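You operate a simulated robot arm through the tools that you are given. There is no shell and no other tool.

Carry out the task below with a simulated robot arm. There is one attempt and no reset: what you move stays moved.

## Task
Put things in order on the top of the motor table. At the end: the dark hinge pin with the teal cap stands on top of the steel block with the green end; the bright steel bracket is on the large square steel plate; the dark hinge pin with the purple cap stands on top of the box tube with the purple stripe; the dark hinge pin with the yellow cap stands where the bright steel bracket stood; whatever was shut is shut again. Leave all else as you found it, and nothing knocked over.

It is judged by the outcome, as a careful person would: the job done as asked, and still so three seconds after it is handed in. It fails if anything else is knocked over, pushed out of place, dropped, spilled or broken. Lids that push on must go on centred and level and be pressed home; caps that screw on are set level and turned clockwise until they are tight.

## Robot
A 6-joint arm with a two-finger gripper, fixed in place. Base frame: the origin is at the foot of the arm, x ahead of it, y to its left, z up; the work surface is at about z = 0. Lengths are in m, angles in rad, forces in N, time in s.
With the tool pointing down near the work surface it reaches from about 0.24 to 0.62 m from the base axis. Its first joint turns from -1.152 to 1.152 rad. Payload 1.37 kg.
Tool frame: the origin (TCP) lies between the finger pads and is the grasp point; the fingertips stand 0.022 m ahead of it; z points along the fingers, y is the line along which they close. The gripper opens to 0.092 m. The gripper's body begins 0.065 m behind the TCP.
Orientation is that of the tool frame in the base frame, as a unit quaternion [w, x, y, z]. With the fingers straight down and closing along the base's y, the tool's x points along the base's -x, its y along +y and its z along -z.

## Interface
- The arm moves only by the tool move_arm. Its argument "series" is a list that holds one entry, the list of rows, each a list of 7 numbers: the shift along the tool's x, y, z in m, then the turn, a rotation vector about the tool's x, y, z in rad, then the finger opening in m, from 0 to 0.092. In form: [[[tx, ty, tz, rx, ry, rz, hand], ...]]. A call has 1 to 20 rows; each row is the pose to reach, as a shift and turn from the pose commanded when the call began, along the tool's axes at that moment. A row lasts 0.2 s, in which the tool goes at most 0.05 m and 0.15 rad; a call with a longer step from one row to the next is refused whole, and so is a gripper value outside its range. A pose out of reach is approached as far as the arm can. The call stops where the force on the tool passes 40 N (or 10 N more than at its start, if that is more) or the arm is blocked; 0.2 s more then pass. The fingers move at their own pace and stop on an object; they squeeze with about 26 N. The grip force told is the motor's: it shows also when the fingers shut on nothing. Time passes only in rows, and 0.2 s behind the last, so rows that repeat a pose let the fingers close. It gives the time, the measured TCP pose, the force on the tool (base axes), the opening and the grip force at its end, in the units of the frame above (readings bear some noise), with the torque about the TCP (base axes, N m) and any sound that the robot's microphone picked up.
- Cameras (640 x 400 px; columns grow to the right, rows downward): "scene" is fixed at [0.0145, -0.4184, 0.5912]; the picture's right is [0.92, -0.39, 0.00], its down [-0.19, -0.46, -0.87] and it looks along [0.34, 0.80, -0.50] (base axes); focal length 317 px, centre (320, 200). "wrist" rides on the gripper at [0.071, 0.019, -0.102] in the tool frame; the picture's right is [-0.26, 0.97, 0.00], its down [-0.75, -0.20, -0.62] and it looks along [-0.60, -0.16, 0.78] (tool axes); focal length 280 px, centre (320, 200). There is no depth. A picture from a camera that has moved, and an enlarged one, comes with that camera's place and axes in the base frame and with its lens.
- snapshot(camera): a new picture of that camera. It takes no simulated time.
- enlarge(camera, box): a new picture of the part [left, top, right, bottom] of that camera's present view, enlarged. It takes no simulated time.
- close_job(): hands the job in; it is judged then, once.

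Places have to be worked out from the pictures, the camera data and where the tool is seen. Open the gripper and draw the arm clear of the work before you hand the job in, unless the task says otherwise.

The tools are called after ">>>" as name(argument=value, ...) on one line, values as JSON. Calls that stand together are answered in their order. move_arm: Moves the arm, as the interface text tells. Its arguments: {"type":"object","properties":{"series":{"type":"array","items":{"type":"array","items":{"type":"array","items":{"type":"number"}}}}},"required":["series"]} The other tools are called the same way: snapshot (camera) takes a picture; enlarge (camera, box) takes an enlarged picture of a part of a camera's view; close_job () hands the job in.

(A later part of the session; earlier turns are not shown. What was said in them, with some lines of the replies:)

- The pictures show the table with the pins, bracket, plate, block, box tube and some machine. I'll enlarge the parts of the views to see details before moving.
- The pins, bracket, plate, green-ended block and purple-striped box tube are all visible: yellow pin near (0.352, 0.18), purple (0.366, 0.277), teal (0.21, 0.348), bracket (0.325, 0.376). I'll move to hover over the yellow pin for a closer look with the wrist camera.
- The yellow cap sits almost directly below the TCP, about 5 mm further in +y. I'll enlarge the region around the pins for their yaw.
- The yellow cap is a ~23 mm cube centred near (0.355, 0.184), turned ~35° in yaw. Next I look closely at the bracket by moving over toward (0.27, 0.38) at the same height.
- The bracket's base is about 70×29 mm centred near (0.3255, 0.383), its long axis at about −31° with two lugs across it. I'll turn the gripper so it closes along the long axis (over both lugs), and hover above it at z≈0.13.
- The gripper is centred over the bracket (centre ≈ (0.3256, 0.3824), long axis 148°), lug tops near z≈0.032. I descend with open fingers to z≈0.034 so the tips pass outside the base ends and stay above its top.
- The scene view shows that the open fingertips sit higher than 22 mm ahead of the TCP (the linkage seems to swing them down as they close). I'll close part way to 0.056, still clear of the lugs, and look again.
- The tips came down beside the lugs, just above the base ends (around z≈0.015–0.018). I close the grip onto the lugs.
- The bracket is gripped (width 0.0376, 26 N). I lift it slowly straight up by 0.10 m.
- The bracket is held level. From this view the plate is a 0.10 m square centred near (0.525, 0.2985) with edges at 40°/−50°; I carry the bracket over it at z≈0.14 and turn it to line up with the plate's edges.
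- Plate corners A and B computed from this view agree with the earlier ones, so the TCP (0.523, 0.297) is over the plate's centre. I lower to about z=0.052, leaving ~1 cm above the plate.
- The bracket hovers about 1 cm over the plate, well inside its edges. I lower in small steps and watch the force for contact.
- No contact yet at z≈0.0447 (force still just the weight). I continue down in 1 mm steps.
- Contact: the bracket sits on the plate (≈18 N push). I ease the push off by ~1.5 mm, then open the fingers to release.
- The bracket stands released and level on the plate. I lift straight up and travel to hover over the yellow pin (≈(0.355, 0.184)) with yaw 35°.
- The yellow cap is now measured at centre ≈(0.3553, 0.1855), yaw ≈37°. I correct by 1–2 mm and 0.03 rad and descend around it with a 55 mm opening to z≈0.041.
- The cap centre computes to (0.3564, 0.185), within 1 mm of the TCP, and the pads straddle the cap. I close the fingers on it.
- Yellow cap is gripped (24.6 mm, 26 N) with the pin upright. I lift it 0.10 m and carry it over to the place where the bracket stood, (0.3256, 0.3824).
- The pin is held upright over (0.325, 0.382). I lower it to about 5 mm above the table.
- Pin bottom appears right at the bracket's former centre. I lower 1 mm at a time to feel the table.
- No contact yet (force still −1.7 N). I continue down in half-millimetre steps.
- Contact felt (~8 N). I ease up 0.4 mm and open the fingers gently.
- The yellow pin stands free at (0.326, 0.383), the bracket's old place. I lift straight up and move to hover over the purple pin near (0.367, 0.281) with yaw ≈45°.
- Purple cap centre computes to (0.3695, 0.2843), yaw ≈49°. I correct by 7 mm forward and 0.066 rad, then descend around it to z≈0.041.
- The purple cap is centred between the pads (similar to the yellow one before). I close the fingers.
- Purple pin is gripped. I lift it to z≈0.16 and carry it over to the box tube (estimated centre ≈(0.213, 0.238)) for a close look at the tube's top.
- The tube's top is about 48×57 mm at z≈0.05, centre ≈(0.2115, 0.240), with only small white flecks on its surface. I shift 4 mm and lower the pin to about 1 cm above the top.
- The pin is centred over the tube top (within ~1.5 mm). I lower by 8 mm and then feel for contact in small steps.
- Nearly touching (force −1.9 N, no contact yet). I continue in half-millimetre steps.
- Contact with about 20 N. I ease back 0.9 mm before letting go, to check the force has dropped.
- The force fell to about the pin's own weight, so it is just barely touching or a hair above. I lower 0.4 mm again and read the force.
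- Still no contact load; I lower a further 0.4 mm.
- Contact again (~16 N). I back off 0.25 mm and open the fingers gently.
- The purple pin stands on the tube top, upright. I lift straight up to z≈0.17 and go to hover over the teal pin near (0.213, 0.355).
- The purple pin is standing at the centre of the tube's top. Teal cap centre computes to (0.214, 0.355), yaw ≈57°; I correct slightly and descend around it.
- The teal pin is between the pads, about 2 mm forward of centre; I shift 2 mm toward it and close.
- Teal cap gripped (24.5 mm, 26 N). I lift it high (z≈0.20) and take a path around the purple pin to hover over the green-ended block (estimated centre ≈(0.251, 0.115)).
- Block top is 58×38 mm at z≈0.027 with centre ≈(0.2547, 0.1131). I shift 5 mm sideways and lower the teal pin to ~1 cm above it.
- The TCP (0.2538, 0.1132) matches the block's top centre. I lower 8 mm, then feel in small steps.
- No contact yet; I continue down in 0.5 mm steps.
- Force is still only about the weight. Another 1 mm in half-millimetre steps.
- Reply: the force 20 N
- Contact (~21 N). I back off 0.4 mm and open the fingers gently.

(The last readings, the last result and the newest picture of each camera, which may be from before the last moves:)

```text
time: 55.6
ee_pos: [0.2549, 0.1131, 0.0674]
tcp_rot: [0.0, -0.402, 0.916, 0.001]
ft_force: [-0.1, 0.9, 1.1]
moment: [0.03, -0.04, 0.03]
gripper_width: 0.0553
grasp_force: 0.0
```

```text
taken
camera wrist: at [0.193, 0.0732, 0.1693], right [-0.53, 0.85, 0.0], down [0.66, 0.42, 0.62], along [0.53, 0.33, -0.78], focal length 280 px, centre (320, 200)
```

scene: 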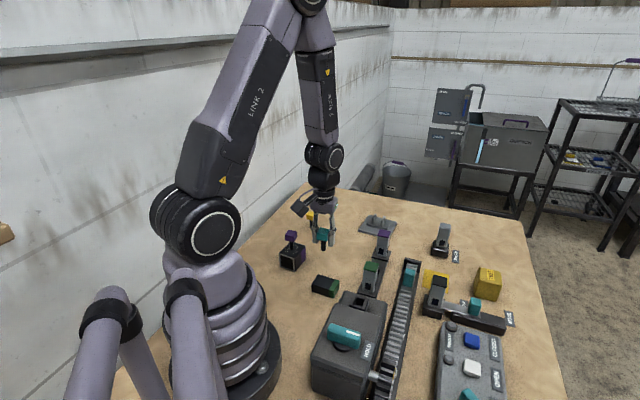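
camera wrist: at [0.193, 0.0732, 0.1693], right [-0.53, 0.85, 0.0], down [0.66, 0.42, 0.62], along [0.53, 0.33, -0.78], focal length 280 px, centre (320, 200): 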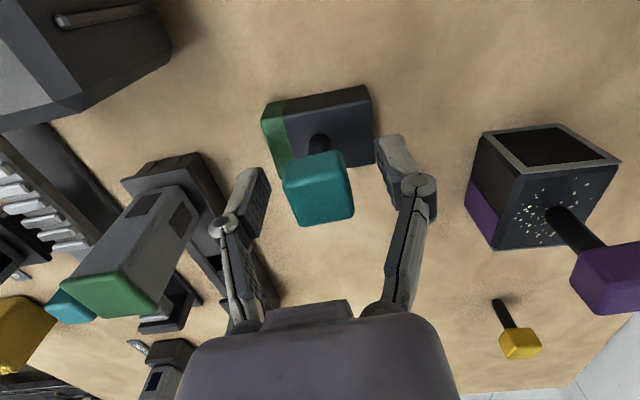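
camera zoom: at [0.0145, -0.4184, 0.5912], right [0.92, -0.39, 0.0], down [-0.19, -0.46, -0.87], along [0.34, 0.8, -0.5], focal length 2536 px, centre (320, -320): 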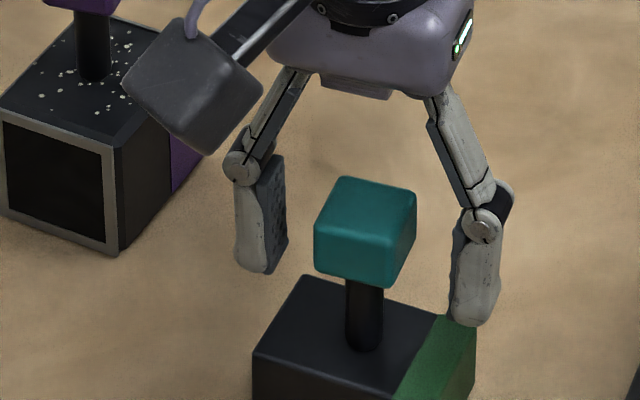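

The teal pin stands on the block. I lift straight up clear of it and move back to a position off to the side, with the gripper open.

>>> move_arm(series=[[[0, 0, -0.01, 0, 0, 0, 0.06], [0, 0, -0.03, 0, 0, 0, 0.065], [0, 0, -0.065, 0, 0, 0, 0.07], [0, 0, -0.1, 0, 0, 0, 0.08], [0, 0, -0.14, 0, 0, 0, 0.09], [0, 0, -0.18, 0, 0, 0, 0.09], [0, 0, -0.2, 0, 0, 0, 0.09], [0, 0, -0.2, 0, 0, 0, 0.09]]])

>>> snapshot(camera="wrist")

>>> snapshot(camera="scene")

>>> enlarge(camera="scene", box=[250, 200, 410, 300])

>>> enlarge(camera="scene", box=[300, 220, 540, 400])

```text
time: 57.4
ee_pos: [0.2537, 0.112, 0.2669]
tcp_rot: [0.0, -0.402, 0.916, 0.0]
ft_force: [0.1, 0.5, -0.6]
moment: [0.02, 0.01, -0.02]
gripper_width: 0.0902
grasp_force: 0.2
```

```text
taken
camera wrist: at [0.1939, 0.073, 0.3694], right [-0.53, 0.85, 0.0], down [0.66, 0.42, 0.62], along [0.53, 0.33, -0.78], focal length 280 px, centre (320, 200)
```

wrist: 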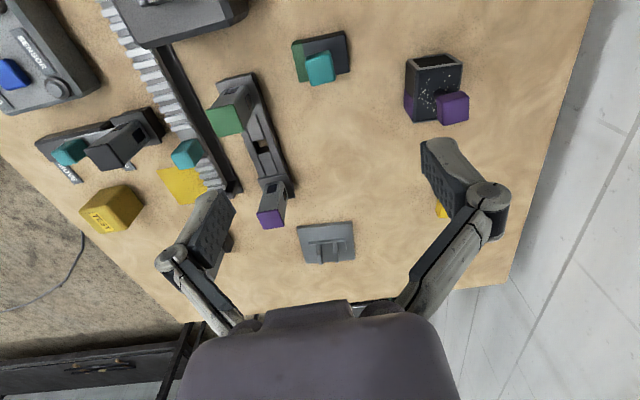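

```text
taken
```

scene: 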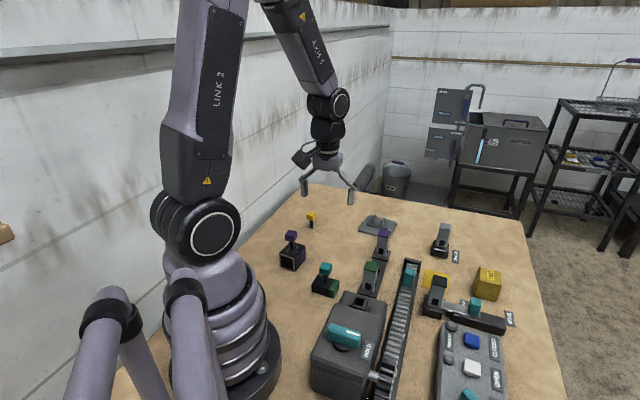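

```text
4.00 times, centred on (330, 250) of scene
camera zoom: at [0.0145, -0.4184, 0.5912], right [0.92, -0.39, 0.0], down [-0.19, -0.46, -0.87], along [0.34, 0.8, -0.5], focal length 1268 px, centre (280, 0)
```

zoom: 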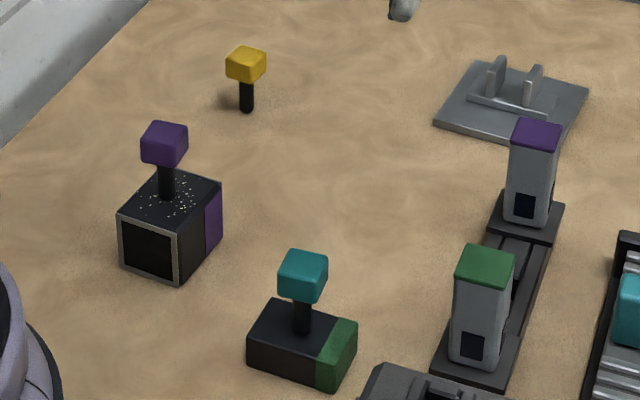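

```text
2.22 times, centred on (420, 310) of scene
camera zoom: at [0.0145, -0.4184, 0.5912], right [0.92, -0.39, 0.0], down [-0.19, -0.46, -0.87], along [0.34, 0.8, -0.5], focal length 704 px, centre (98, -44)
```

zoom: 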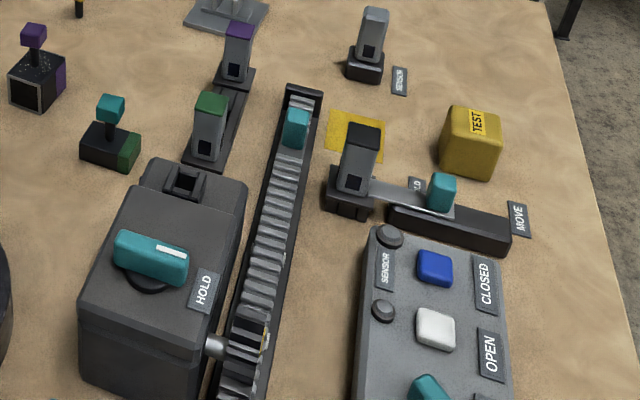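

All four items are in place and nothing else has changed: bracket on the plate, yellow pin at the bracket's old spot, purple pin on the tube, teal pin on the block. I move the open gripper back toward its starting spot and take a last check.

>>> move_arm(series=[[[-0.02, 0.02, -0.01, 0, 0, 0.05, 0.09], [-0.041, 0.034, -0.01, 0, 0, 0.1, 0.09], [-0.062, 0.05, -0.01, 0, 0, 0.15, 0.09], [-0.082, 0.066, -0.01, 0, 0, 0.2, 0.09], [-0.082, 0.066, -0.01, 0, 0, 0.2, 0.09], [-0.082, 0.066, -0.01, 0, 0, 0.2, 0.09], [-0.082, 0.066, -0.01, 0, 0, 0.2, 0.09]]])

>>> enlarge(camera="scene", box=[250, 180, 442, 300])

>>> snapshot(camera="wrist")

```text
time: 59.0
ee_pos: [0.2619, 0.2167, 0.2761]
tcp_rot: [0.0, -0.308, 0.951, 0.0]
ft_force: [0.5, 0.3, 0.2]
moment: [0.0, -0.02, 0.0]
gripper_width: 0.09
grasp_force: 0.1
```

```text
3.33 times, centred on (346, 240) of scene
camera zoom: at [0.0145, -0.4184, 0.5912], right [0.92, -0.39, 0.0], down [-0.19, -0.46, -0.87], along [0.34, 0.8, -0.5], focal length 1057 px, centre (233, 67)
```

zoom: 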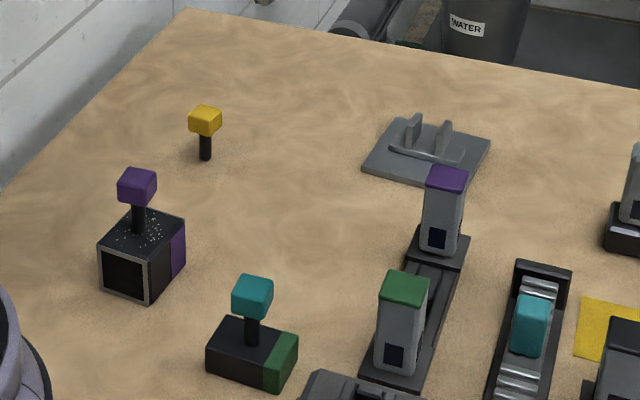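

```text
taken
camera wrist: at [0.1934, 0.1909, 0.3788], right [-0.35, 0.94, 0.0], down [0.73, 0.28, 0.62], along [0.58, 0.22, -0.78], focal length 280 px, centre (320, 200)
```

wrist: 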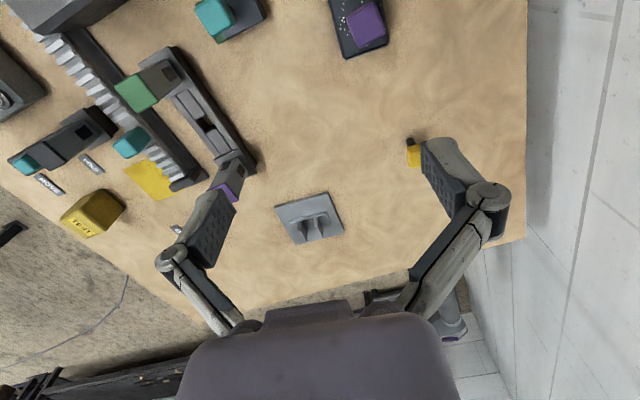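

The last views show every piece standing steady where it was asked for, the gripper open and the arm well clear. I hand the job in.

>>> close_job()

```text
The job is handed in.
```

The table is in order and the job is handed in. In the last pictures before hand-in, everything was standing steady:

- **Teal pin:** it stands on the centre of the steel block with the green end.
- **Bracket:** it sits near the centre of the large square steel plate, lined up with the plate's edges.
- **Purple pin:** it stands on the centre of the box tube with the purple stripe. The small white flecks on the tube's top were already there, and I left them as they were.
- **Yellow pin:** it stands where the bracket stood, at about (0.326, 0.383).

I opened nothing, so nothing needed shutting again. Nothing else was knocked or moved. The gripper is open and the arm is well above the work.
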